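You operate a simulated robot arm through the tools that you are given. There is no shell and no other tool.

You run a simulated robot arm. Do the job below in one go: nothing can be reset, and whatever is moved stays where it is left.

JOB
Clear the sink, plug it and fill it to about the 5 L line.
Fine: its blue jug and sponge onto the drainer; plug it before it fills; tap off after; the rest stays. Set down upright: blue jug.
Where things are to end (x, y in the base frame): blue jug within 6 cm of [46, -19]; blue sponge within 6 cm of [61, -19].

It is judged by the outcome, as a careful person would: the job done as asked, and still so three seconds after it is handed in. It fails if anything else is knocked over, pushed out of place, dropped, spilled or broken.

ROBOT AND FRAMES
A 6-joint arm with a two-finger parallel gripper, fixed in place. Base frame: the origin is at the foot of the arm, x ahead of it, y to its left, z up. Units: cm, rad, N and s.
With the tool pointing down near the work surface it reaches from about 24 to 66 cm from the base axis. Its first joint turns from -1.152 to 1.152 rad. Payload 2.9 kg.
The tool frame sits at the grasp point between the pads (the TCP): z along the fingers, y along the line on which they close. The tips reach 3 cm beyond it. The gripper opens to 11 cm. The fingers are 2 cm wide and 1 cm thick; the gripper's body (4.8 by 11.2 cm) begins 5.5 cm behind the TCP.
Orientation is that of the tool frame in the base frame, as a unit quaternion [w, x, y, z]. With the fingers straight down and closing along the base's y, the tool's x points along the base's -x, its y along +y and its z along -z.

CONTROLS
- The arm moves only by the tool nudge_tool. Its argument "steps" is text: rows parted by semicolons, each of 7 numbers parted by spaces: the shift along the base's x, y, z in units of 20 mm (1.0 is 20 mm), then the turn, a rotation vector about the base's x, y, z in units of 6 degrees (1.0 is 6 degrees), then the opening, from 0 (shut) to 1 (fully open). In form: x y z rx ry rz grip; .... A call has 1 to 20 rows; each row shifts and turns the commanded pose from where the row before left it. A call with a number of a shift or a turn outside -1 to 1 is refused whole. Rows are played at 5 a second. More than 5 cm and 0.15 rad between two rows, or a gripper value outside its range, and nothing of the call is played. A pose out of reach is approached as far as the arm can. The call stops where the force on the tool passes 40 N (or 10 N more than at its start, if that is more) or the arm is blocked; 0.2 s more then pass. The fingers move at their own pace (about 10.8 cm/s each) and stop on an object; they squeeze with about 27 N. The grip force told is the motor's: it shows also when the fingers shut on nothing. Time passes only in rows, and 0.2 s behind the last, so rows that do not move let the fingers close. It gives the time, the measured TCP pose, the force on the tool (base axes), the opening and the grip force at its end, in the units of the frame above (readings bear some noise), with the torque about the TCP (base axes, N m) and any sound that the robot's microphone picked up, and new pictures: "views" is both (left out), scene, wrist or none.
- Cameras (640 x 400 px; columns grow to the right, rows downward): "scene" is fixed at [8.22, 44, 138.31]; the picture's right is [-0.70, -0.72, 0.00], its down [-0.42, 0.40, -0.81] and it looks along [0.59, -0.57, -0.58] (base axes); focal length 214 px, centre (320, 200). "wrist" rides on the gripper at [7.2, 1.7, -10.3] in the tool frame; the picture's right is [-0.23, 0.97, 0.00], its down [-0.76, -0.18, -0.62] and it looks along [-0.61, -0.14, 0.78] (tool axes); focal length 222 px, centre (320, 200). There is no depth. A picture from a camera that has moved, and an enlarged one, comes with that camera's place and axes in the base frame and with its lens.
- enlarge(camera, box): a new picture of the part [left, top, right, bottom] of that camera's present view, enlarged. No time passes.
- sign_off(): hands the job in; it is judged then, once.

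Places have to be worked out from the pictures, the camera data and where the tool is seen. Open the gripper and draw the arm clear of the work before you hand the job in, unless the task says otherwise.

The tools are called as name(argument=value, ...) on one line, values as JSON. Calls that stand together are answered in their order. nudge_tool: Moves the arm, as the interface text tells. Its arguments: {"type":"object","properties":{"steps":{"type":"string"},"views":{"type":"string","enum":["both","scene","wrist","none"]}},"required":["steps"]} The other tools are called the same way: enlarge (camera, box) takes an enlarged picture of a part of a camera's view; sign_off () hands the job in.

At the start:

```text
time_s: 0.0
tcp_pos: [31.51, 4.09, 132.5]
tool_rot: [0.0, 0.001, 1.0, 0.0]
ft_force: [0.3, -0.1, -0.6]
ft_torque: [0.0, 0.01, -0.02]
grip_width: 11.01
grip_force: 0.1
```

scene: 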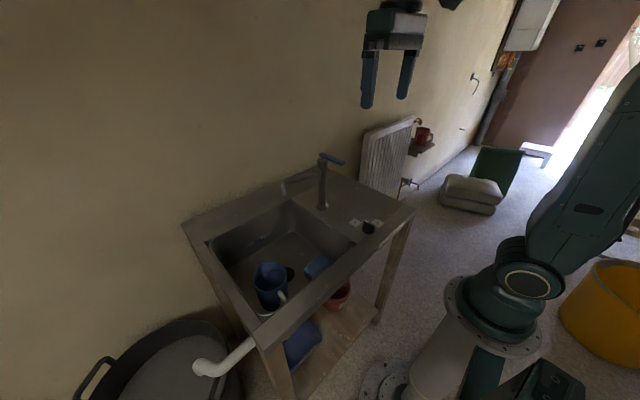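
wrist: 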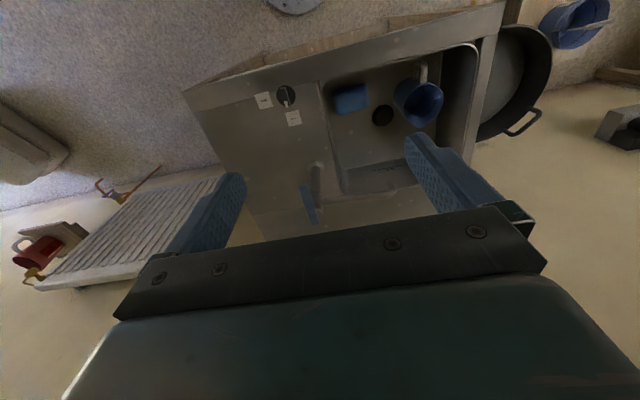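

I start by looking closely at the sink, tap and drainer area in both cameras before moving anything.

enlarge(camera="scene", box=[170, 130, 430, 330])

enlarge(camera="wrist", box=[180, 0, 560, 240])

enlarge(camera="scene", box=[280, 140, 420, 250])

enlarge(camera="scene", box=[220, 220, 360, 330])

```text
2.00 times, centred on (300, 230) of scene
camera zoom: at [8.22, 44.0, 138.31], right [-0.7, -0.72, 0.0], down [-0.42, 0.4, -0.81], along [0.59, -0.57, -0.58], focal length 429 px, centre (360, 140)
```

zoom: 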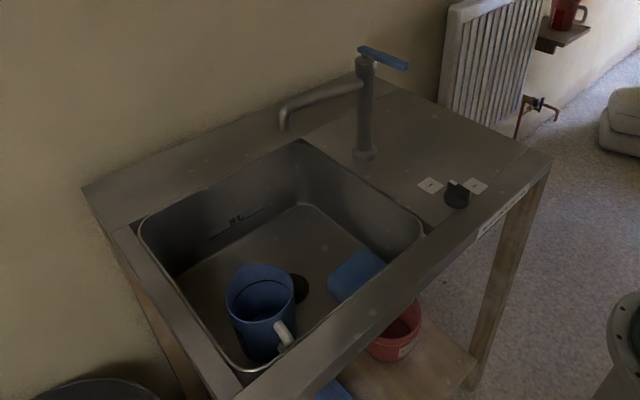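

```text
1.67 times, centred on (370, 120) of wrist
camera zoom: at [24.19, 5.95, 142.74], right [0.23, 0.97, 0.0], down [0.76, -0.18, 0.62], along [0.61, -0.14, -0.78], focal length 370 px, centre (237, 333)
```

zoom: 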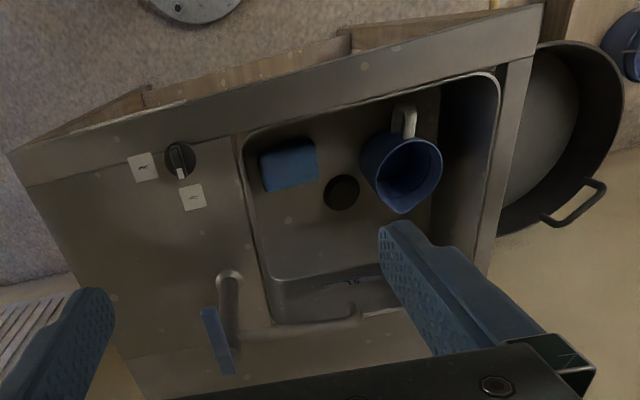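

```text
3.64 times, centred on (350, 195) of scene
camera zoom: at [8.22, 44.0, 138.31], right [-0.7, -0.72, 0.0], down [-0.42, 0.4, -0.81], along [0.59, -0.57, -0.58], focal length 780 px, centre (211, 218)
```

zoom: 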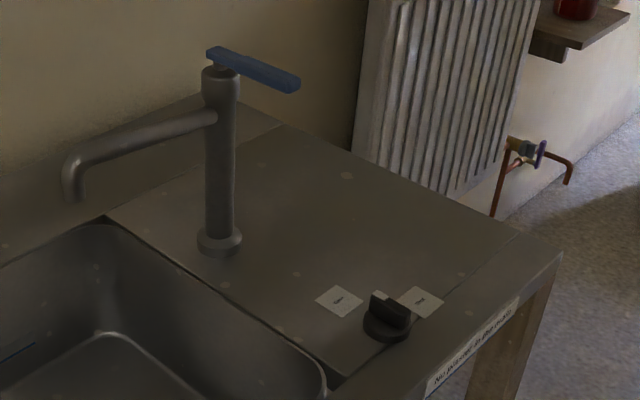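

```text
3.64 times, centred on (290, 275) of scene
camera zoom: at [8.22, 44.0, 138.31], right [-0.7, -0.72, 0.0], down [-0.42, 0.4, -0.81], along [0.59, -0.57, -0.58], focal length 780 px, centre (429, -73)
```

zoom: 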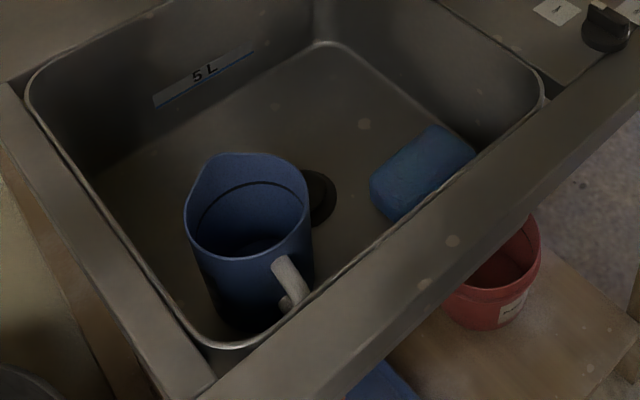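

The knob on the deck has two labels, and a text strip runs along the counter's front. I enlarge those to read them.

enlarge(camera="scene", box=[365, 200, 420, 240])

enlarge(camera="scene", box=[340, 210, 390, 240])

enlarge(camera="scene", box=[300, 145, 360, 215])

enlarge(camera="wrist", box=[250, 80, 310, 130])

enlarge(camera="scene", box=[250, 280, 370, 380])

enlarge(camera="scene", box=[390, 120, 450, 200])

```text
10.00 times, centred on (392, 220) of scene
camera zoom: at [8.22, 44.0, 138.31], right [-0.7, -0.72, 0.0], down [-0.42, 0.4, -0.81], along [0.59, -0.57, -0.58], focal length 2145 px, centre (-405, 0)
```

zoom: 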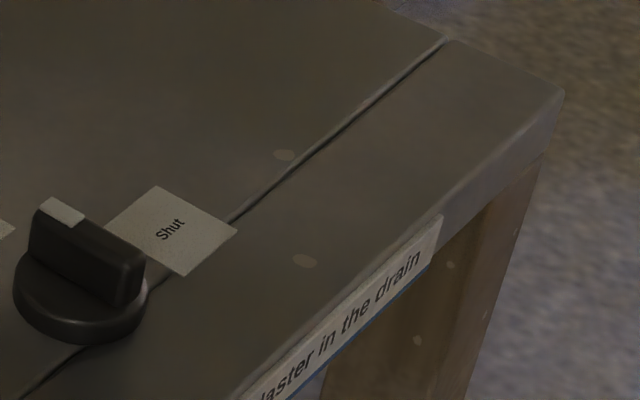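

```text
12.80 times, centred on (365, 225) of scene
camera zoom: at [8.22, 44.0, 138.31], right [-0.7, -0.72, 0.0], down [-0.42, 0.4, -0.81], along [0.59, -0.57, -0.58], focal length 2745 px, centre (-256, -120)
```

zoom: 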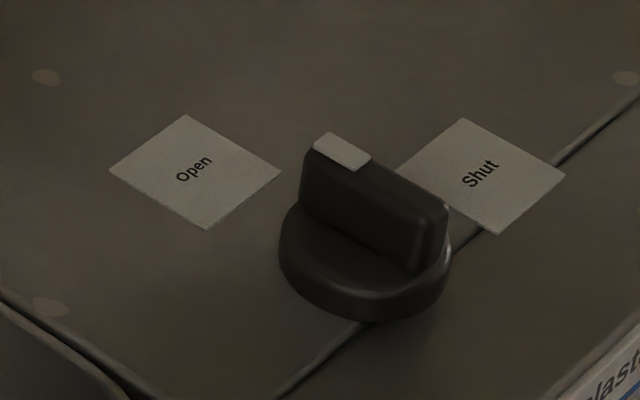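

```text
5.71 times, centred on (330, 180) of scene
camera zoom: at [8.22, 44.0, 138.31], right [-0.7, -0.72, 0.0], down [-0.42, 0.4, -0.81], along [0.59, -0.57, -0.58], focal length 1226 px, centre (263, 314)
```

zoom: 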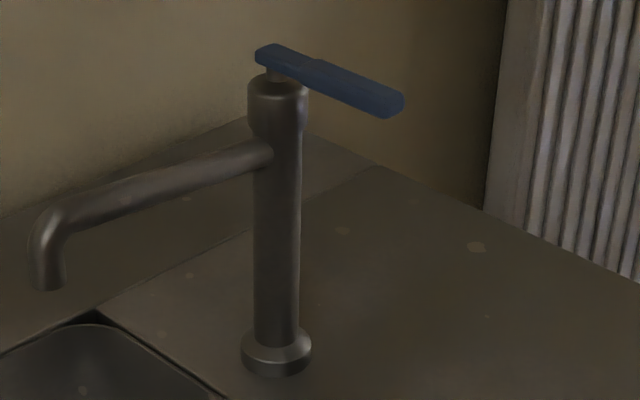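

```text
8.00 times, centred on (280, 105) of wrist
camera zoom: at [24.19, 5.95, 142.74], right [0.23, 0.97, 0.0], down [0.76, -0.18, 0.62], along [0.61, -0.14, -0.78], focal length 1777 px, centre (640, 960)
```

zoom: 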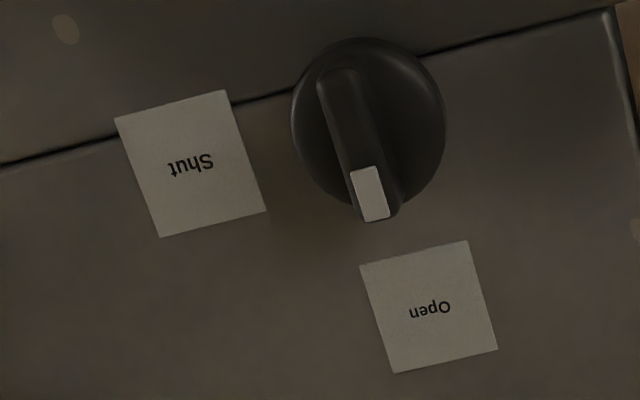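

```text
4.00 times, centred on (310, 330) of scene
camera zoom: at [8.22, 44.0, 138.31], right [-0.7, -0.72, 0.0], down [-0.42, 0.4, -0.81], along [0.59, -0.57, -0.58], focal length 858 px, centre (360, -320)
```

zoom: 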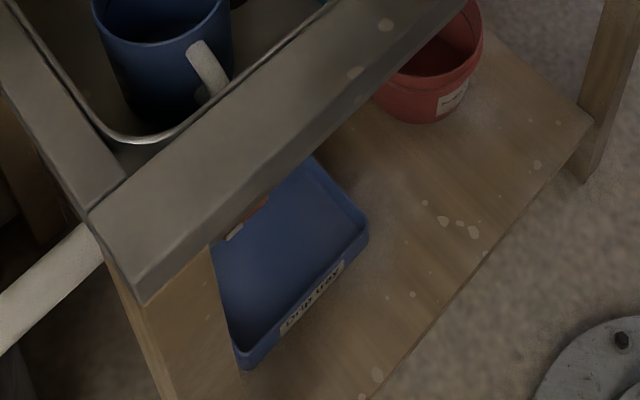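

```text
5.00 times, centred on (420, 160) of scene
camera zoom: at [8.22, 44.0, 138.31], right [-0.7, -0.72, 0.0], down [-0.42, 0.4, -0.81], along [0.59, -0.57, -0.58], focal length 1072 px, centre (-180, 400)
```

zoom: 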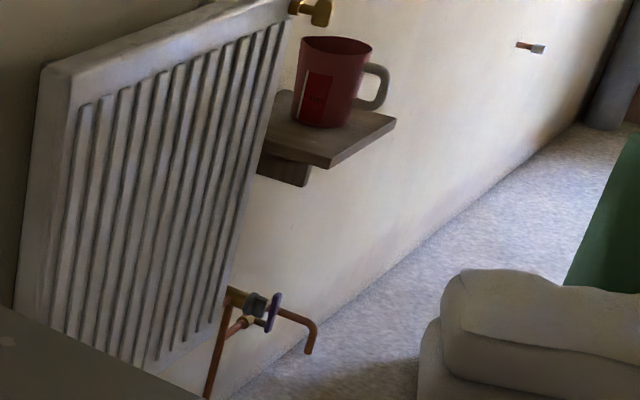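

The waste is worked by the deck knob, near (34.8, -4.2, 89), which now points to Open; Shut lies about a quarter turn clockwise seen from above. By triangulation I judge:

- **Tap:** column near (55.6, -3), blue lever pointing toward -x at z about 108.
- **Sink:** x 35..66, y 4..36, floor at z about 75.
- **Jug:** near (46, 28).
- **Sponge:** near (42.6, 11).

I move lower over the sink front for a better look.

nudge_tool(steps="-0.08 0.6 -0.95 0 0 0 1; -0.08 0.6 -0.95 0 0 0 1; -0.08 0.6 -0.95 0 0 0 1; -0.08 0.6 -0.95 0 0 0 1; -0.08 0.6 -0.95 0 0 0 1; -0.08 0.6 -0.95 0 0 0 1; -0.08 0.6 -0.95 0 0 0 1; -0.08 0.6 -0.95 0 0 0 1; 0 0 0 0 0 0 1", views="both")

```text
time_s: 2.0
tcp_pos: [30.19, 13.87, 117.28]
tool_rot: [-0.001, 0.0, 1.0, 0.001]
ft_force: [0.3, 1.1, -0.1]
ft_torque: [0.03, 0.01, -0.04]
grip_width: 10.99
grip_force: 0.0
camera wrist: at [22.9, 15.62, 127.53], right [0.23, 0.97, 0.0], down [0.76, -0.18, 0.62], along [0.61, -0.14, -0.78], focal length 222 px, centre (320, 200)
```

scene: 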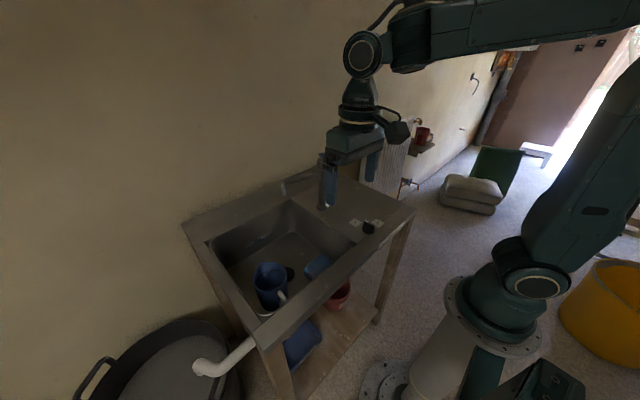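
wrist: 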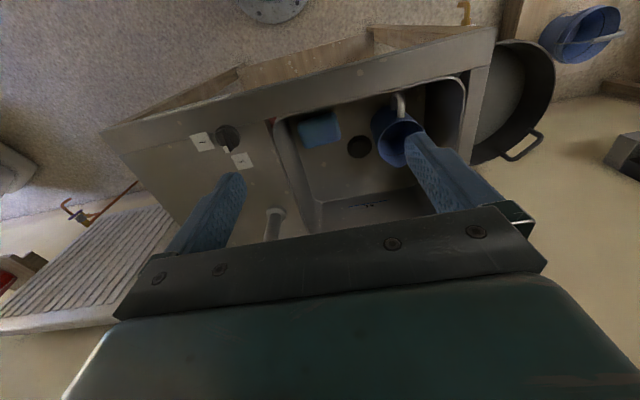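

The sink is closer in the wrist view now. I enlarge the jug, sponge and drain to judge sizes and whether the jug holds anything.

enlarge(camera="wrist", box=[270, 70, 480, 210])

enlarge(camera="wrist", box=[360, 80, 440, 180])

enlarge(camera="scene", box=[245, 250, 305, 310])

enlarge(camera="wrist", box=[180, 115, 270, 175])

```text
2.86 times, centred on (375, 140) of wrist
camera zoom: at [22.9, 15.62, 127.53], right [0.23, 0.97, 0.0], down [0.76, -0.18, 0.62], along [0.61, -0.14, -0.78], focal length 635 px, centre (163, 371)
```

zoom: 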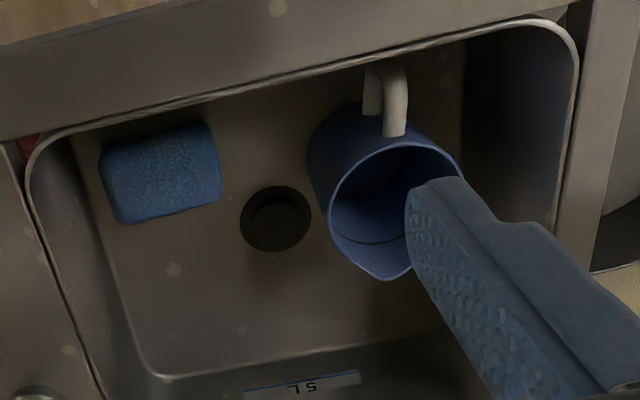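

```text
4.00 times, centred on (400, 130) of wrist
camera zoom: at [22.9, 15.62, 127.53], right [0.23, 0.97, 0.0], down [0.76, -0.18, 0.62], along [0.61, -0.14, -0.78], focal length 888 px, centre (0, 480)
```

zoom: 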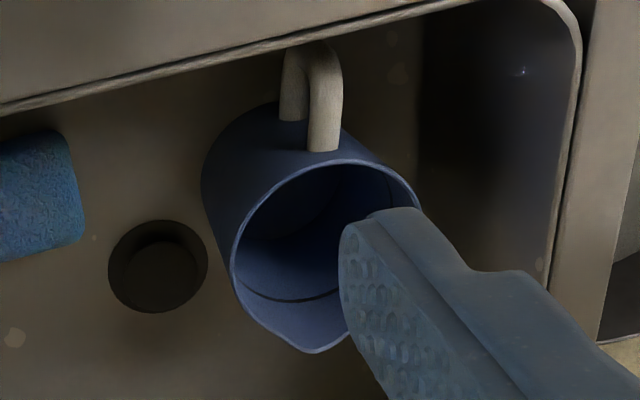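

```text
6.67 times, centred on (275, 280) of scene
camera zoom: at [8.22, 44.0, 138.31], right [-0.7, -0.72, 0.0], down [-0.42, 0.4, -0.81], along [0.59, -0.57, -0.58], focal length 1430 px, centre (620, -333)
```

zoom: 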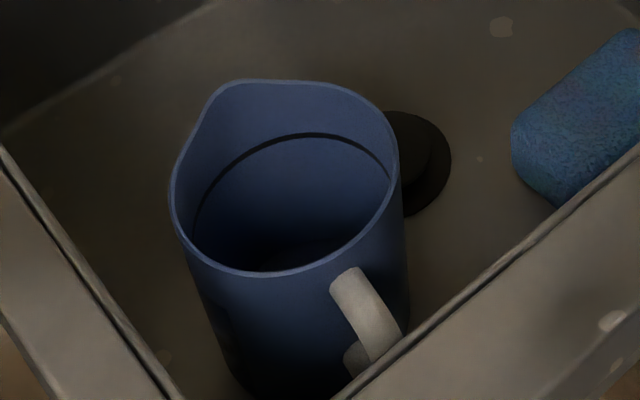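

```text
6.67 times, centred on (225, 145) of wrist
camera zoom: at [22.9, 15.62, 127.53], right [0.23, 0.97, 0.0], down [0.76, -0.18, 0.62], along [0.61, -0.14, -0.78], focal length 1481 px, centre (953, 567)
```

zoom: 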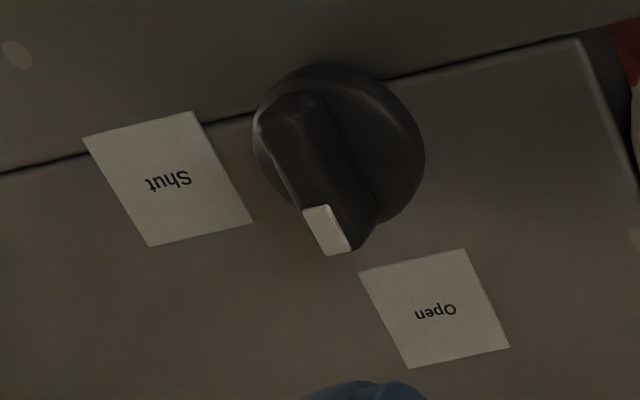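

The jug looks about 9.5 cm across, centred near (45.8, 27.5), with its handle toward -x and its rim at z about 84, so it fits across the body. The sponge is about 6 x 9 cm at (42.2, 11.2). I take the sponge first: I turn the tool -90° about z so it closes along x, and hover above it.

nudge_tool(steps="0.4 -0.09 -0.57 0 0 -1 1; 0.4 -0.09 -0.57 0 0 -1 1; 0.4 -0.09 -0.57 0 0 -1 1; 0.4 -0.09 -0.57 0 0 -1 1; 0.4 -0.09 -0.57 0 0 -1 1; 0.4 -0.09 -0.57 0 0 -1 1; 0.4 -0.09 -0.57 0 0 -1 1; 0.4 -0.09 -0.57 0 0 -1 1; 0.4 -0.09 -0.57 0 0 -1 1; 0.4 -0.09 -0.57 0 0 -1 1; 0.4 -0.09 -0.57 0 0 -1 1; 0.4 -0.09 -0.57 0 0 -1 1; 0.4 -0.09 -0.57 0 0 -1 1; 0.4 -0.09 -0.57 0 0 -1 1; 0.4 -0.09 -0.57 0 0 -1 1; 0 0 0 0 0 0 1", views="both")

```text
time_s: 5.4
tcp_pos: [42.29, 10.95, 100.19]
tool_rot: [0.001, 0.707, 0.707, 0.001]
ft_force: [0.1, 0.3, 0.2]
ft_torque: [-0.02, 0.01, 0.03]
grip_width: 11.05
grip_force: 0.0
camera wrist: at [43.94, 18.35, 110.43], right [0.97, -0.23, 0.0], down [-0.18, -0.76, 0.62], along [-0.14, -0.61, -0.78], focal length 222 px, centre (320, 200)
```

scene: 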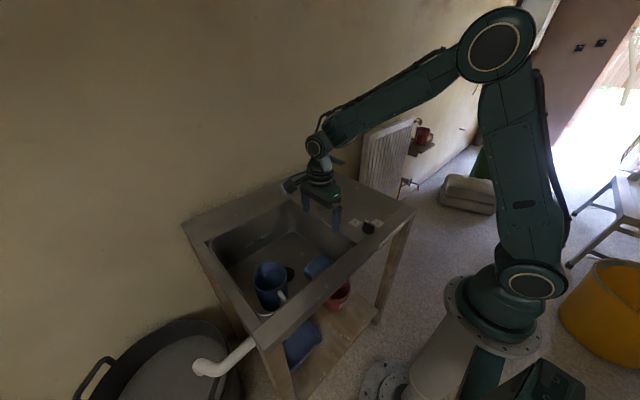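
wrist: 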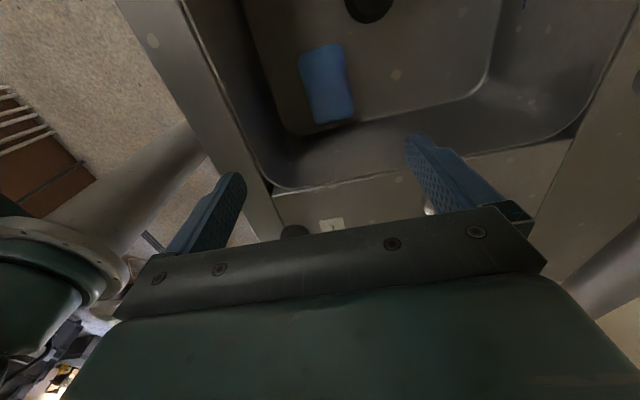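

The sponge now reads as centred near (43.2, 11.5), with its long side along y. I shift slightly and go down to z about 84 to check the alignment.

nudge_tool(steps="0.23 0.14 -0.9 0 0 0 1; 0.23 0.14 -0.9 0 0 0 1; 0 0 -0.9 0 0 0 1; 0 0 -0.9 0 0 0 1; 0 0 -0.9 0 0 0 1; 0 0 -0.9 0 0 0 1; 0 0 -0.9 0 0 0 1; 0 0 -0.9 0 0 0 1; 0 0 -0.9 0 0 0 1; 0 0 0 0 0 0 1", views="both")

```text
time_s: 7.6
tcp_pos: [43.15, 11.64, 83.91]
tool_rot: [0.0, 0.708, 0.707, 0.0]
ft_force: [0.5, 0.4, -0.3]
ft_torque: [-0.01, 0.02, -0.01]
grip_width: 11.0
grip_force: 0.0
camera wrist: at [44.8, 18.95, 94.14], right [0.97, -0.23, 0.0], down [-0.18, -0.76, 0.62], along [-0.14, -0.61, -0.78], focal length 222 px, centre (320, 200)
```

scene: 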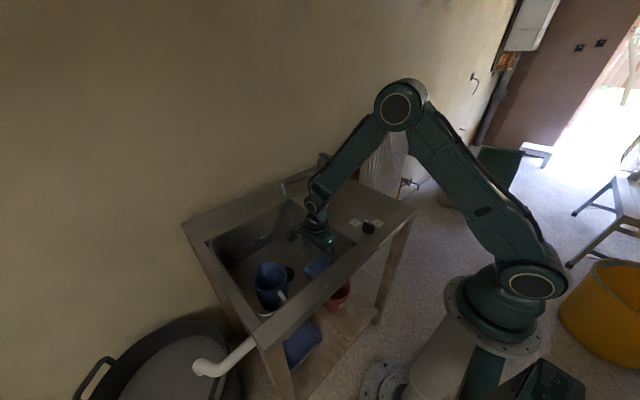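
wrist: 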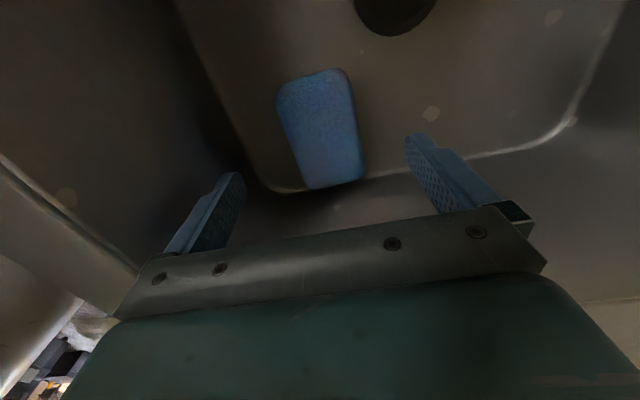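

The sponge is centred near (43.5, 11.6), between the fingers. I go down to about z 79 and close on it.

nudge_tool(steps="0.1 0 -0.6 0 0 0 1; 0.1 0 -0.6 0 0 0 1; 0 0 -0.6 0 0 0 1; 0 0 -0.5 0 0 0 1; 0 0 -0.25 0 0 0 1; 0 0 0 0 0 0 1; 0 0 0 0 0 0 0.4; 0 0 0 0 0 0 0.2; 0 0 0 0 0 0 0.2; 0 0 0 0 0 0 0.2", views="both")

```text
time_s: 9.8
tcp_pos: [43.55, 11.41, 79.05]
tool_rot: [0.0, 0.707, 0.707, 0.001]
ft_force: [-0.8, -0.6, 8.7]
ft_torque: [-0.03, 0.05, 0.0]
grip_width: 2.24
grip_force: 0.2
camera wrist: at [45.19, 18.9, 89.24], right [0.97, -0.23, 0.0], down [-0.18, -0.76, 0.62], along [-0.14, -0.61, -0.78], focal length 222 px, centre (320, 200)
```

scene: 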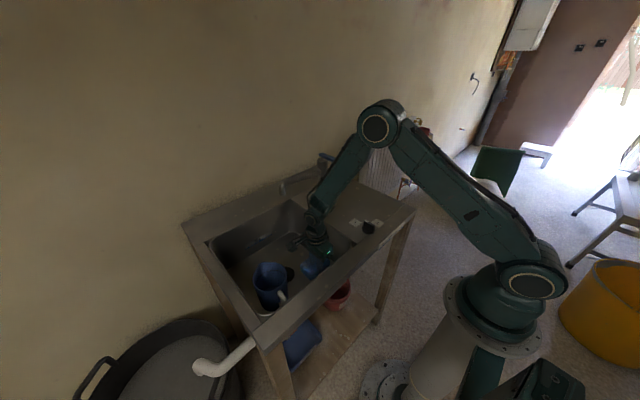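
wrist: 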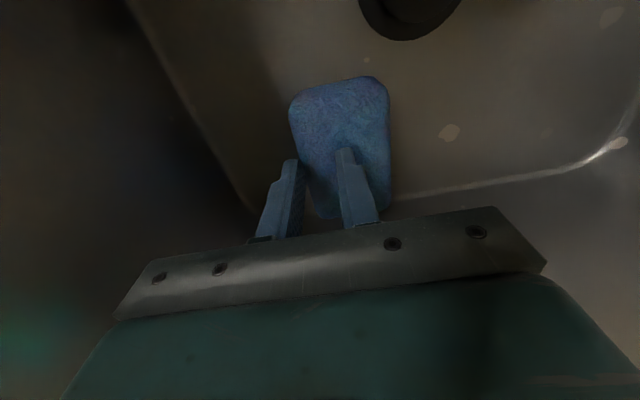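

The fingers shut to 2.2 cm and the tool feels +8.7 N upward, so the tips slid over the sponge's top; it and the floor are lower than I judged. I raise a little, open and look again.

nudge_tool(steps="0 0 0.5 0 0 0 0.3; 0 0 0.5 0 0 0 1; 0 0 0 0 0 0 1; 0 0 0 0 0 0 1; 0 0 0 0 0 0 1", views="wrist")

enlarge(camera="wrist", box=[200, 50, 460, 230])

```text
time_s: 11.0
tcp_pos: [43.6, 11.62, 80.88]
tool_rot: [0.0, 0.707, 0.707, 0.0]
ft_force: [0.8, -0.5, 0.1]
ft_torque: [-0.02, 0.02, 0.03]
grip_width: 11.02
grip_force: 0.1
camera wrist: at [45.18, 18.92, 91.14], right [0.97, -0.23, 0.0], down [-0.18, -0.76, 0.62], along [-0.14, -0.61, -0.78], focal length 222 px, centre (320, 200)
```

wrist: 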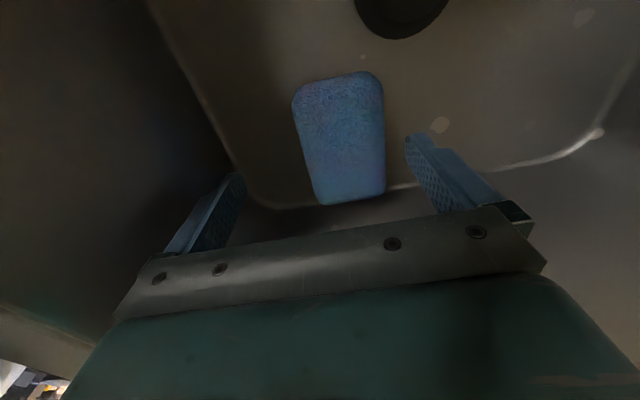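

```text
2.22 times, centred on (330, 140) of wrist
camera zoom: at [45.18, 18.92, 91.14], right [0.97, -0.23, 0.0], down [-0.18, -0.76, 0.62], along [-0.14, -0.61, -0.78], focal length 494 px, centre (298, 333)
```

zoom: 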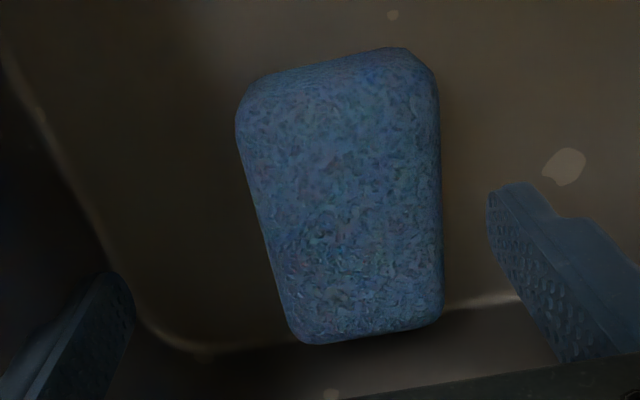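

The sponge now spans about x 42.4–48 and y 6.8–15.3 (top at z about 76), so it slid slightly toward +x. I recentre at x about 45.1 and lower stepwise to find the floor by force.

nudge_tool(steps="0.75 -0.2 0 0 0 0 1; 0 0 -0.5 0 0 0 1; 0 0 -0.5 0 0 0 1; 0 0 -0.4 0 0 0 1; 0 0 -0.3 0 0 0 1; 0 0 0 0 0 0 1", views="wrist")

```text
time_s: 12.4
tcp_pos: [44.96, 11.31, 77.34]
tool_rot: [0.0, 0.707, 0.707, 0.001]
ft_force: [0.7, 0.8, 0.3]
ft_torque: [0.01, 0.01, -0.01]
grip_width: 11.02
grip_force: 0.0
camera wrist: at [46.69, 18.57, 87.69], right [0.97, -0.23, 0.0], down [-0.18, -0.76, 0.62], along [-0.14, -0.61, -0.78], focal length 222 px, centre (320, 200)
```

wrist: 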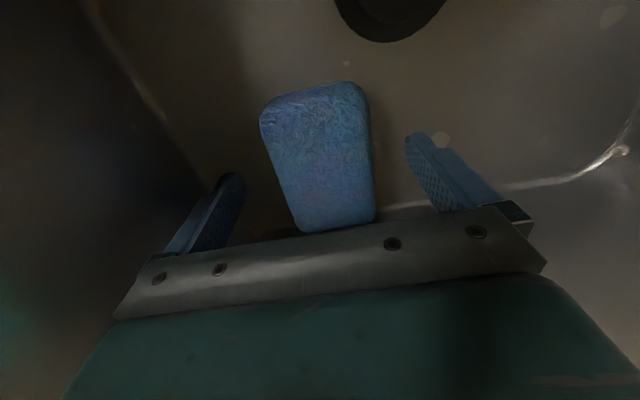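

No floor contact yet with the tips at 74.3. I ease down in 3–4 mm steps watching the force.

nudge_tool(steps="0 0 -0.2 0 0 0 1; 0 0 -0.15 0 0 0 1; 0 0 -0.15 0 0 0 1; 0 0 0 0 0 0 1", views="wrist")

```text
time_s: 13.4
tcp_pos: [45.0, 11.23, 76.49]
tool_rot: [0.001, 0.707, 0.707, 0.001]
ft_force: [-0.1, 0.2, 0.2]
ft_torque: [-0.01, 0.03, 0.03]
grip_width: 11.0
grip_force: 0.1
camera wrist: at [46.68, 18.61, 86.75], right [0.97, -0.23, 0.0], down [-0.18, -0.76, 0.62], along [-0.14, -0.61, -0.78], focal length 222 px, centre (320, 200)
```

wrist: 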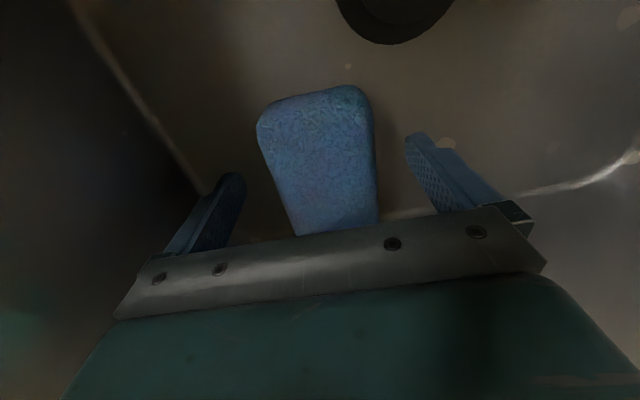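

The tips are at 73.5, about 2.5 cm below the sponge top and still off the floor. I close on the sponge here.

nudge_tool(steps="0 0 0 0 0 0 0.5; 0 0 0 0 0 0 0.3; 0 0 0 0 0 0 0; 0 0 0 0 0 0 0; 0 0 0 0 0 0 0", views="wrist")

```text
time_s: 14.6
tcp_pos: [45.07, 11.27, 76.46]
tool_rot: [-0.001, 0.707, 0.707, 0.0]
ft_force: [0.0, -0.5, 0.9]
ft_torque: [0.0, -0.01, -0.03]
grip_width: 6.39
grip_force: 26.7
camera wrist: at [46.69, 18.61, 86.76], right [0.97, -0.23, 0.0], down [-0.18, -0.76, 0.62], along [-0.14, -0.61, -0.78], focal length 222 px, centre (320, 200)
```

wrist: 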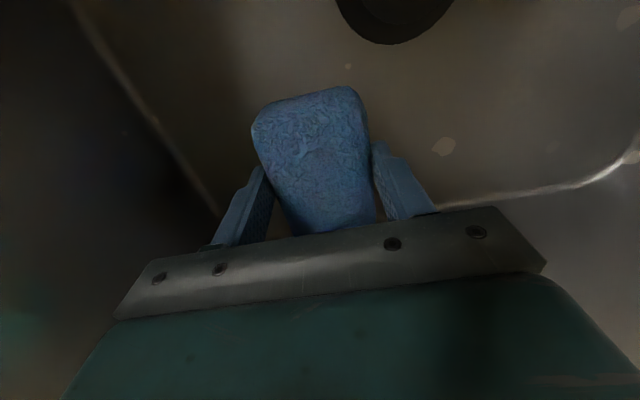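

Sponge gripped (6.4 cm, 27 N). I lift it straight up clear of the sink.

nudge_tool(steps="0 0 0.5 0 0 0 0; 0 0 0.8 0 0 0 0; 0 0 1 0 0 0 0; 0 0 1 0 0 0 0; 0 0 1 0 0 0 0; 0 0 1 0 0 0 0; 0 0 1 0 0 0 0; 0 0 1 0 0 0 0; 0 0 1 0 0 0 0; 0 0 1 0 0 0 0; 0 0 1 0 0 0 0; 0 0 1 0 0 0 0; 0 0 1 0 0 0 0; 0 0 1 0 0 0 0; 0 0 1 0 0 0 0; 0 0 0 0 0 0 0", views="both")

```text
time_s: 18.0
tcp_pos: [44.99, 11.23, 105.19]
tool_rot: [0.0, 0.708, 0.707, 0.0]
ft_force: [-0.5, 0.0, -0.5]
ft_torque: [0.01, -0.05, 0.02]
grip_width: 6.38
grip_force: 26.9
camera wrist: at [46.51, 18.57, 115.37], right [0.97, -0.23, 0.0], down [-0.18, -0.76, 0.62], along [-0.14, -0.61, -0.78], focal length 222 px, centre (320, 200)
```

scene: 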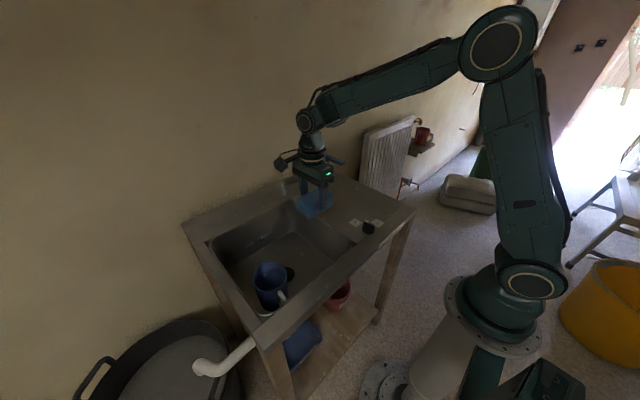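
wrist: 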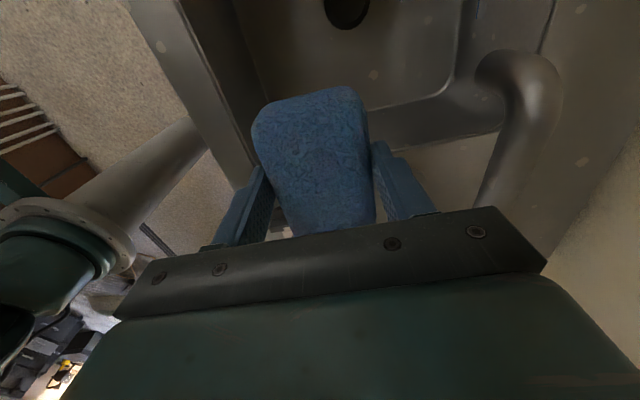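

The sponge is held clear and the tap spout is visible to the right. I carry it around the near side of the tap lever (x about 37 at y -3), then out to y -19.

nudge_tool(steps="-0.7 -0.3 0 0 0 0 0; -0.7 -0.6 0 0 0 0 0; -0.7 -0.8 0 0 0 0 0; -0.7 -0.9 0 0 0 0 0; -0.7 -0.9 0 0 0 0 0; -0.5 -0.9 0 0 0 0 0; 0 -0.95 0 0 0 0 0; 0 -0.95 0 0 0 0 0; 0 -0.95 0 0 0 0 0; 0 -0.95 0 0 0 0 0; 0.1 -0.95 0 0 0 0 0; 0.1 -0.95 0 0 0 0 0; 0.3 -0.95 0 0 0 0 0; 0.5 -0.95 0 0 0 0 0; 0.5 -0.95 0 0 0 0 0; 0.5 -0.95 0 0 0 0 0; 0.5 -0.95 0 0 0 0 0; 0 0 0 0 0 0 0", views="both")

```text
time_s: 21.8
tcp_pos: [42.02, -18.5, 105.05]
tool_rot: [0.001, 0.708, 0.707, 0.0]
ft_force: [-0.2, 0.4, -1.8]
ft_torque: [-0.01, -0.01, 0.02]
grip_width: 6.39
grip_force: 27.5
camera wrist: at [43.64, -11.11, 115.33], right [0.97, -0.23, 0.0], down [-0.18, -0.76, 0.62], along [-0.14, -0.61, -0.78], focal length 222 px, centre (320, 200)
```

scene: 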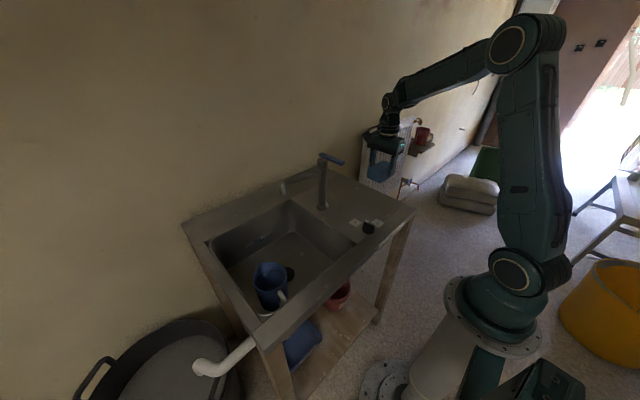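
wrist: 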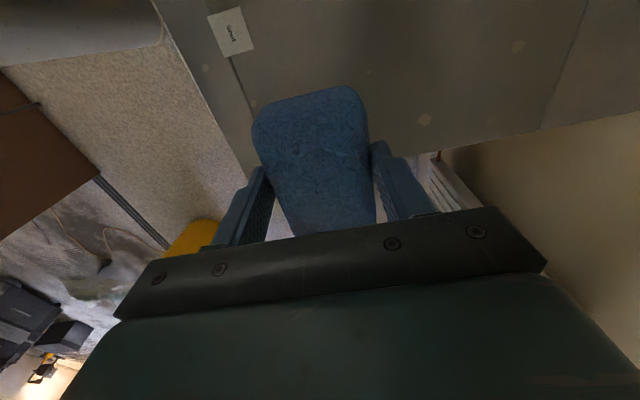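

Clear of the tap. I extend along x to about 60.7 while descending to z about 97.

nudge_tool(steps="0.9 -0.03 -0.2 0 0 0 0; 0.95 -0.03 -0.2 0 0 0 0; 0.95 -0.03 -0.3 0 0 0 0; 0.95 -0.03 -0.4 0 0 0 0; 0.95 -0.03 -0.4 0 0 0 0; 0.95 -0.03 -0.5 0 0 0 0; 0.95 -0.03 -0.5 0 0 0 0; 0.95 -0.03 -0.5 0 0 0 0; 0.95 -0.03 -0.5 0 0 0 0; 0.85 -0.03 -0.5 0 0 0 0; 0 0 0 0 0 0 0", views="both")

```text
time_s: 24.2
tcp_pos: [60.62, -19.35, 97.19]
tool_rot: [0.0, 0.707, 0.708, 0.0]
ft_force: [0.5, 0.0, -0.2]
ft_torque: [-0.02, 0.02, -0.01]
grip_width: 6.38
grip_force: 26.5
camera wrist: at [62.32, -11.9, 107.46], right [0.97, -0.23, 0.0], down [-0.18, -0.76, 0.62], along [-0.14, -0.61, -0.78], focal length 222 px, centre (320, 200)
```

scene: 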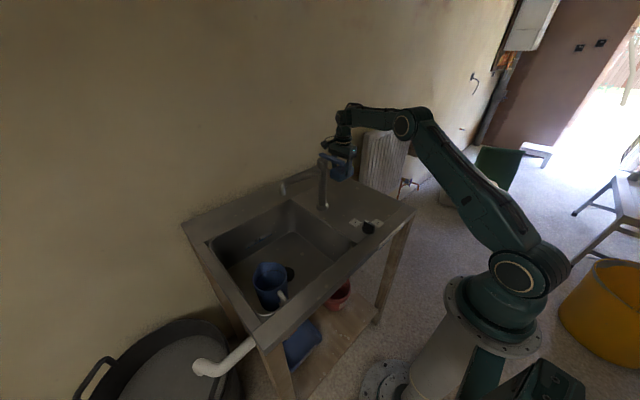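
wrist: 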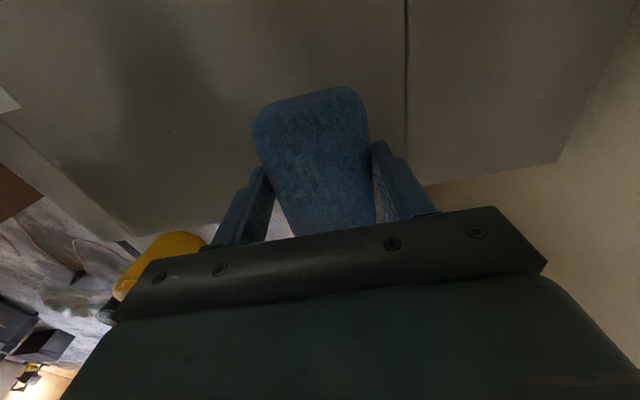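

Positioned over the drainer target. I lower in small steps until contact is felt.

nudge_tool(steps="0.1 0.1 -0.5 0 0 0 0; 0.1 0.05 -0.5 0 0 0 0; 0 0 -0.4 0 0 0 0; 0 0 -0.3 0 0 0 0; 0 0 -0.2 0 0 0 0; 0 0 -0.2 0 0 0 0; 0 0 0 0 0 0 0", views="wrist")

```text
time_s: 25.8
tcp_pos: [61.16, -18.71, 92.96]
tool_rot: [0.001, 0.707, 0.707, 0.002]
ft_force: [-1.7, 1.0, 12.4]
ft_torque: [0.08, 0.42, -0.02]
grip_width: 6.37
grip_force: 27.1
camera wrist: at [62.78, -11.45, 103.24], right [0.97, -0.23, 0.0], down [-0.18, -0.76, 0.62], along [-0.14, -0.61, -0.78], focal length 222 px, centre (320, 200)
```

wrist: 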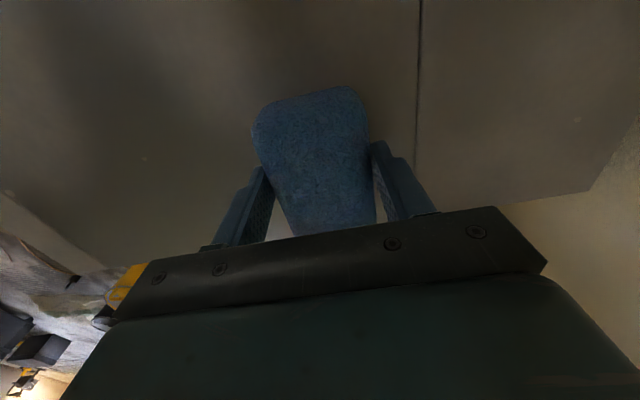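

Contact at z 93 (12 N). I open, let it settle, and rise.

nudge_tool(steps="0 0 0.05 0 0 0 0.7; 0 0 0 0 0 0 0.9; 0 0 0 0 0 0 0.9; 0 0 0.4 0 0 0 0.9; 0 0 0.7 0 0 0 0.9; 0 0 0.9 0 0 0 0.9; 0 0 1 0 0 0 0.9; 0 0 1 0 0 0 0.9; 0 0 0 0 0 0 0.9", views="both")

```text
time_s: 27.8
tcp_pos: [61.12, -18.77, 100.97]
tool_rot: [0.001, 0.707, 0.707, 0.001]
ft_force: [0.1, 0.5, 0.0]
ft_torque: [-0.02, -0.01, 0.02]
grip_width: 9.89
grip_force: 0.0
camera wrist: at [62.73, -11.4, 111.26], right [0.97, -0.23, 0.0], down [-0.18, -0.76, 0.62], along [-0.14, -0.61, -0.78], focal length 222 px, centre (320, 200)
```

scene: 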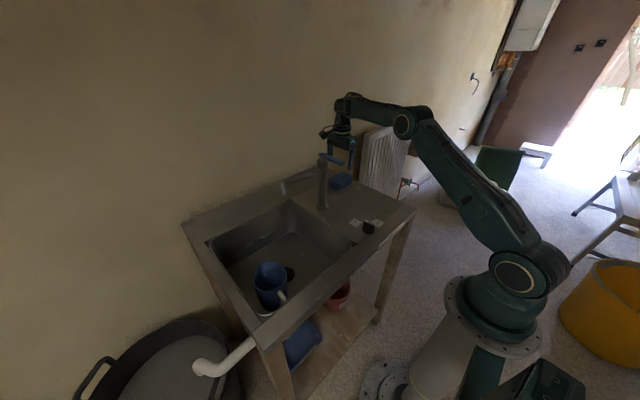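
wrist: 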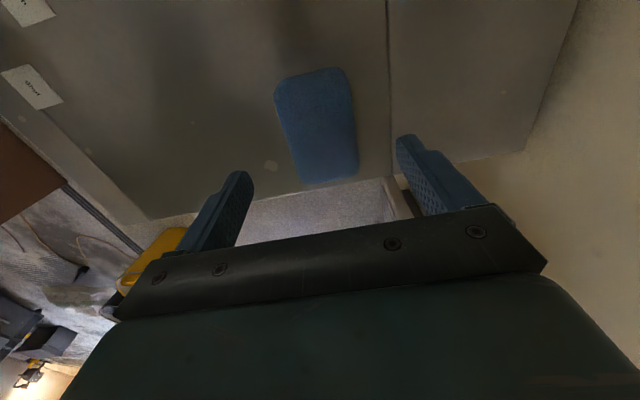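

The sponge rests on the drainer at about (60.8, -18.9). I retreat the same way, turning the tool back as I go.

nudge_tool(steps="-0.95 0 0.2 0 0 0 1; -0.95 0 0.2 0 0 0 1; -0.95 0 0.2 0 0 0 1; -0.95 0 0.2 0 0 0 1; -0.95 0 0.2 0 0 0 1; -0.95 0 0.2 0 0 0 1; -0.95 0 0.2 0 0 0 1; -0.95 0 0.2 0 0 0 1; -0.95 0 0.2 0 0 0 1; -0.95 0 0.2 0 0 0 1; -0.95 0 0.2 0 0 0 1; -0.95 0 0.2 0 0 0 1; -0.9 0.3 0 0 0 0 1; 0 0 0 0 0 0 1", views="none")

nudge_tool(steps="0 0.8 0 0 0 1 1; 0 0.95 0 0 0 1 1; 0 0.95 0 0 0 1 1; 0 0.95 0 0 0 1 1; 0 0.95 0 0 0 1 1; 0 0.95 0 0 0 1 1; 0 0.95 0 0 0 1 1; 0 0.95 0 0 0 1 1; 0 0.95 0 0 0 1 1; 0 0.95 0 0 0 1 1; 0 0.95 0 0 0 1 1; 0 0.95 0 0 0 1 1; 0 0.95 0 0 0 1 1; 0 0.95 0 0 0 1 1; 0 0.95 0 0 0 1 1; 0 0.95 0 0 0 0 1; 0 0.95 0 0 0 0 1; 0 0.95 0 0 0 0 1; 0 0.95 0 0 0 0 1; 0 0 0 0 0 0 1", views="both")

```text
time_s: 30.8
tcp_pos: [36.46, -18.21, 105.68]
tool_rot: [0.0, 0.707, 0.707, 0.001]
ft_force: [0.0, 0.3, 0.0]
ft_torque: [-0.02, 0.0, 0.01]
grip_width: 10.98
grip_force: 0.0
```

```text
time_s: 35.0
tcp_pos: [36.59, 17.57, 105.74]
tool_rot: [0.0, 0.0, 1.0, 0.0]
ft_force: [-0.2, -0.5, 0.6]
ft_torque: [-0.03, -0.02, 0.01]
grip_width: 10.98
grip_force: 0.2
camera wrist: at [29.29, 19.46, 115.97], right [0.23, 0.97, 0.0], down [0.76, -0.18, 0.62], along [0.61, -0.14, -0.78], focal length 222 px, centre (320, 200)
```

scene: 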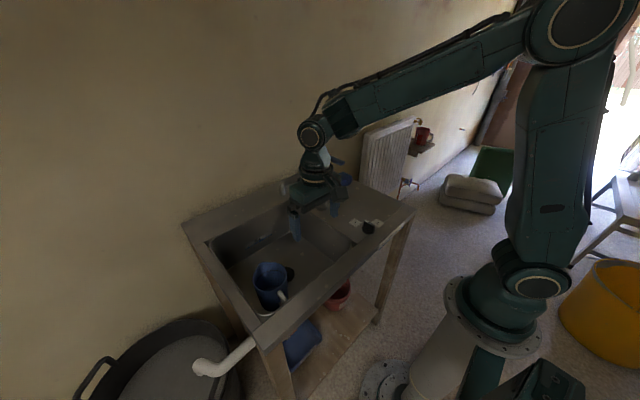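
wrist: 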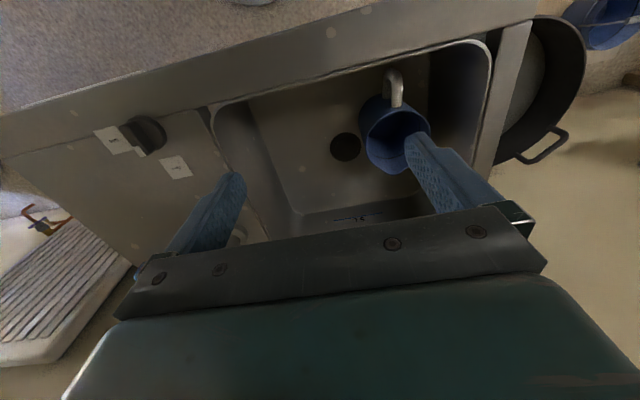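

The jug is ahead on the left. I shift to y about 27.5 to centre on it before approaching.

nudge_tool(steps="0 0.9 0 0 0 0 1; 0 0.95 0 0 0 0 1; 0 0.95 0 0 0 0 1; 0 0.95 0 0 0 0 1; 0 0.9 0 0 0 0 1; 0 0.3 0 0 0 0 1; 0 0 0 0 0 0 1", views="wrist")

enlarge(camera="wrist", box=[230, 40, 430, 190])

```text
time_s: 36.6
tcp_pos: [36.61, 27.35, 105.77]
tool_rot: [0.0, 0.0, 1.0, 0.0]
ft_force: [0.8, 0.0, 0.3]
ft_torque: [-0.02, 0.05, -0.01]
grip_width: 11.0
grip_force: 0.0
camera wrist: at [29.28, 29.21, 116.06], right [0.23, 0.97, 0.0], down [0.76, -0.18, 0.62], along [0.61, -0.14, -0.78], focal length 222 px, centre (320, 200)
```

wrist: 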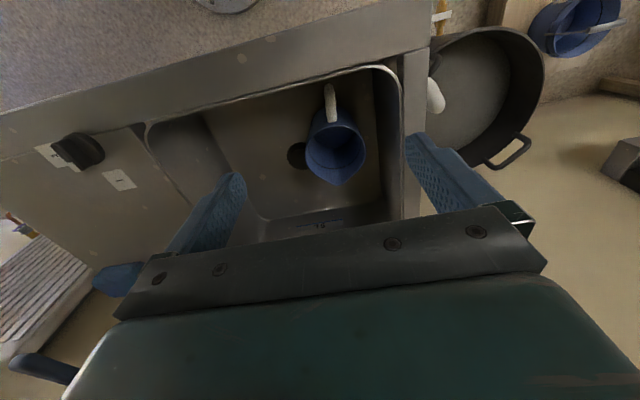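

```text
2.67 times, centred on (330, 115) of wrist
camera zoom: at [29.28, 29.21, 116.06], right [0.23, 0.97, 0.0], down [0.76, -0.18, 0.62], along [0.61, -0.14, -0.78], focal length 592 px, centre (293, 427)
```

zoom: 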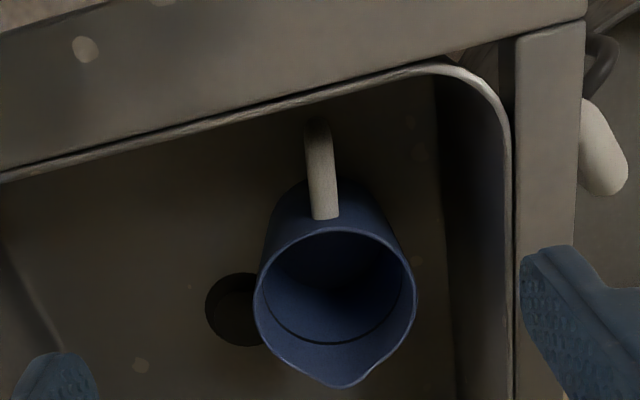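

The jug looks empty, with only a scale line inside. Its rim is at z about 82.6, spans y 23.2–33.0, and is centred near (46.3, 28.1). I move above it for a close check since there is only about 6 mm of clearance a side.

nudge_tool(steps="0.6 0.04 -0.8 0 0 0 1; 0.6 0.04 -0.8 0 0 0 1; 0.6 0.04 -0.8 0 0 0 1; 0.6 0.04 -0.8 0 0 0 1; 0.6 0.04 -0.8 0 0 0 1; 0.6 0.04 -0.8 0 0 0 1; 0.6 0.04 -0.8 0 0 0 1; 0.6 0.04 -0.8 0 0 0 1; 0 0 0 0 0 0 1", views="both")

enlarge(camera="wrist", box=[180, 30, 480, 220])

```text
time_s: 38.6
tcp_pos: [46.19, 27.96, 92.86]
tool_rot: [0.0, 0.0, 1.0, 0.001]
ft_force: [0.1, -0.6, 0.5]
ft_torque: [-0.04, -0.01, 0.02]
grip_width: 11.02
grip_force: 0.1
camera wrist: at [38.91, 29.92, 103.18], right [0.23, 0.97, 0.0], down [0.76, -0.18, 0.62], along [0.61, -0.14, -0.78], focal length 222 px, centre (320, 200)
```

scene: 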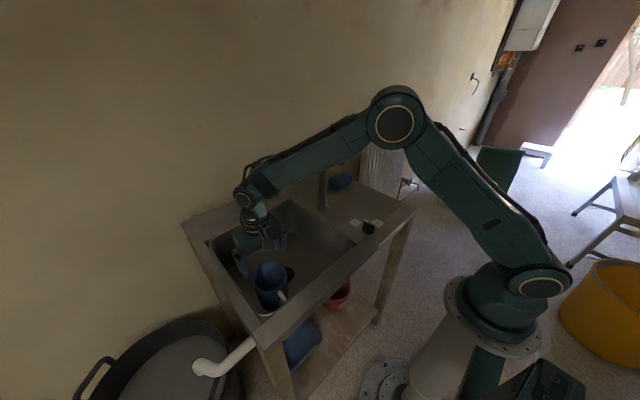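
wrist: 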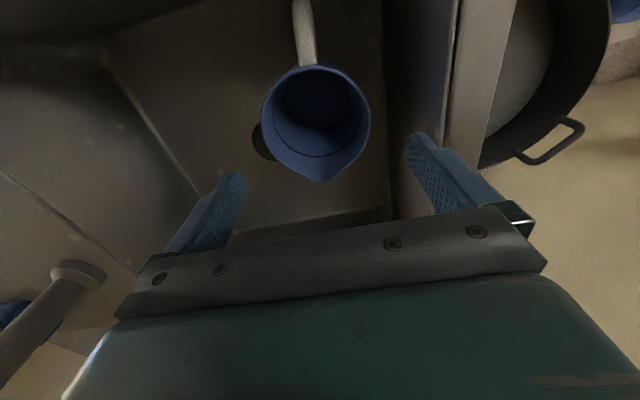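

```text
2.11 times, centred on (330, 125) of wrist
camera zoom: at [38.91, 29.92, 103.18], right [0.23, 0.97, 0.0], down [0.76, -0.18, 0.62], along [0.61, -0.14, -0.78], focal length 468 px, centre (299, 358)
```

zoom: 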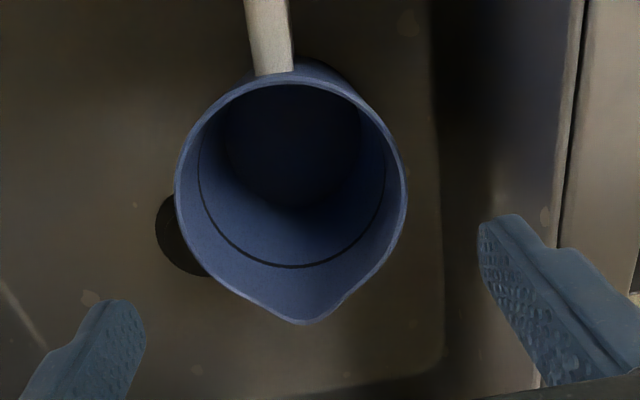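

From the fingertip and rim pixels, the jug centre is about 0.25 cm toward -y of the tool centre. I shift and lower until the tips are just above the rim to check the gaps.

nudge_tool(steps="0.05 -0.12 -0.8 0 0 0 1; 0 0 -0.8 0 0 0 1; 0 0 -0.7 0 0 0 1; 0 0 -0.5 0 0 0 1; 0 0 -0.2 0 0 0 1; 0 0 0 0 0 0 1", views="wrist")

enlarge(camera="wrist", box=[180, 50, 480, 240])

enlarge(camera="scene", box=[210, 210, 320, 310])

```text
time_s: 40.0
tcp_pos: [46.38, 27.93, 86.84]
tool_rot: [0.0, 0.0, 1.0, -0.001]
ft_force: [0.1, 0.0, -0.1]
ft_torque: [0.02, 0.03, -0.02]
grip_width: 11.01
grip_force: 0.1
camera wrist: at [39.01, 29.69, 97.17], right [0.23, 0.97, 0.0], down [0.76, -0.18, 0.62], along [0.61, -0.14, -0.78], focal length 222 px, centre (320, 200)
```

wrist: 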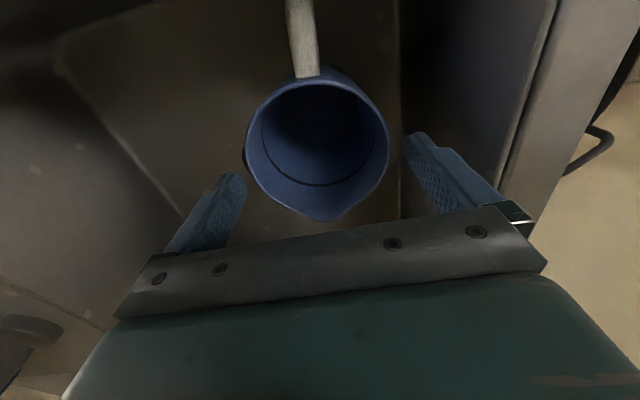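

```text
2.11 times, centred on (330, 145) of wrist
camera zoom: at [39.01, 29.69, 97.17], right [0.23, 0.97, 0.0], down [0.76, -0.18, 0.62], along [0.61, -0.14, -0.78], focal length 468 px, centre (299, 316)
```

zoom: 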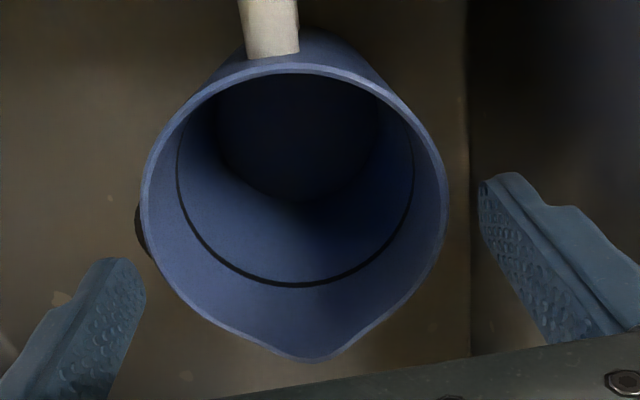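

```text
4.00 times, centred on (265, 260) of scene
camera zoom: at [8.22, 44.0, 138.31], right [-0.7, -0.72, 0.0], down [-0.42, 0.4, -0.81], along [0.59, -0.57, -0.58], focal length 858 px, centre (540, -40)
```

zoom: 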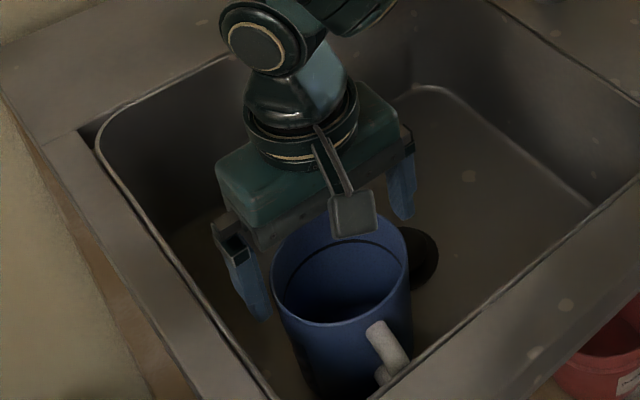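

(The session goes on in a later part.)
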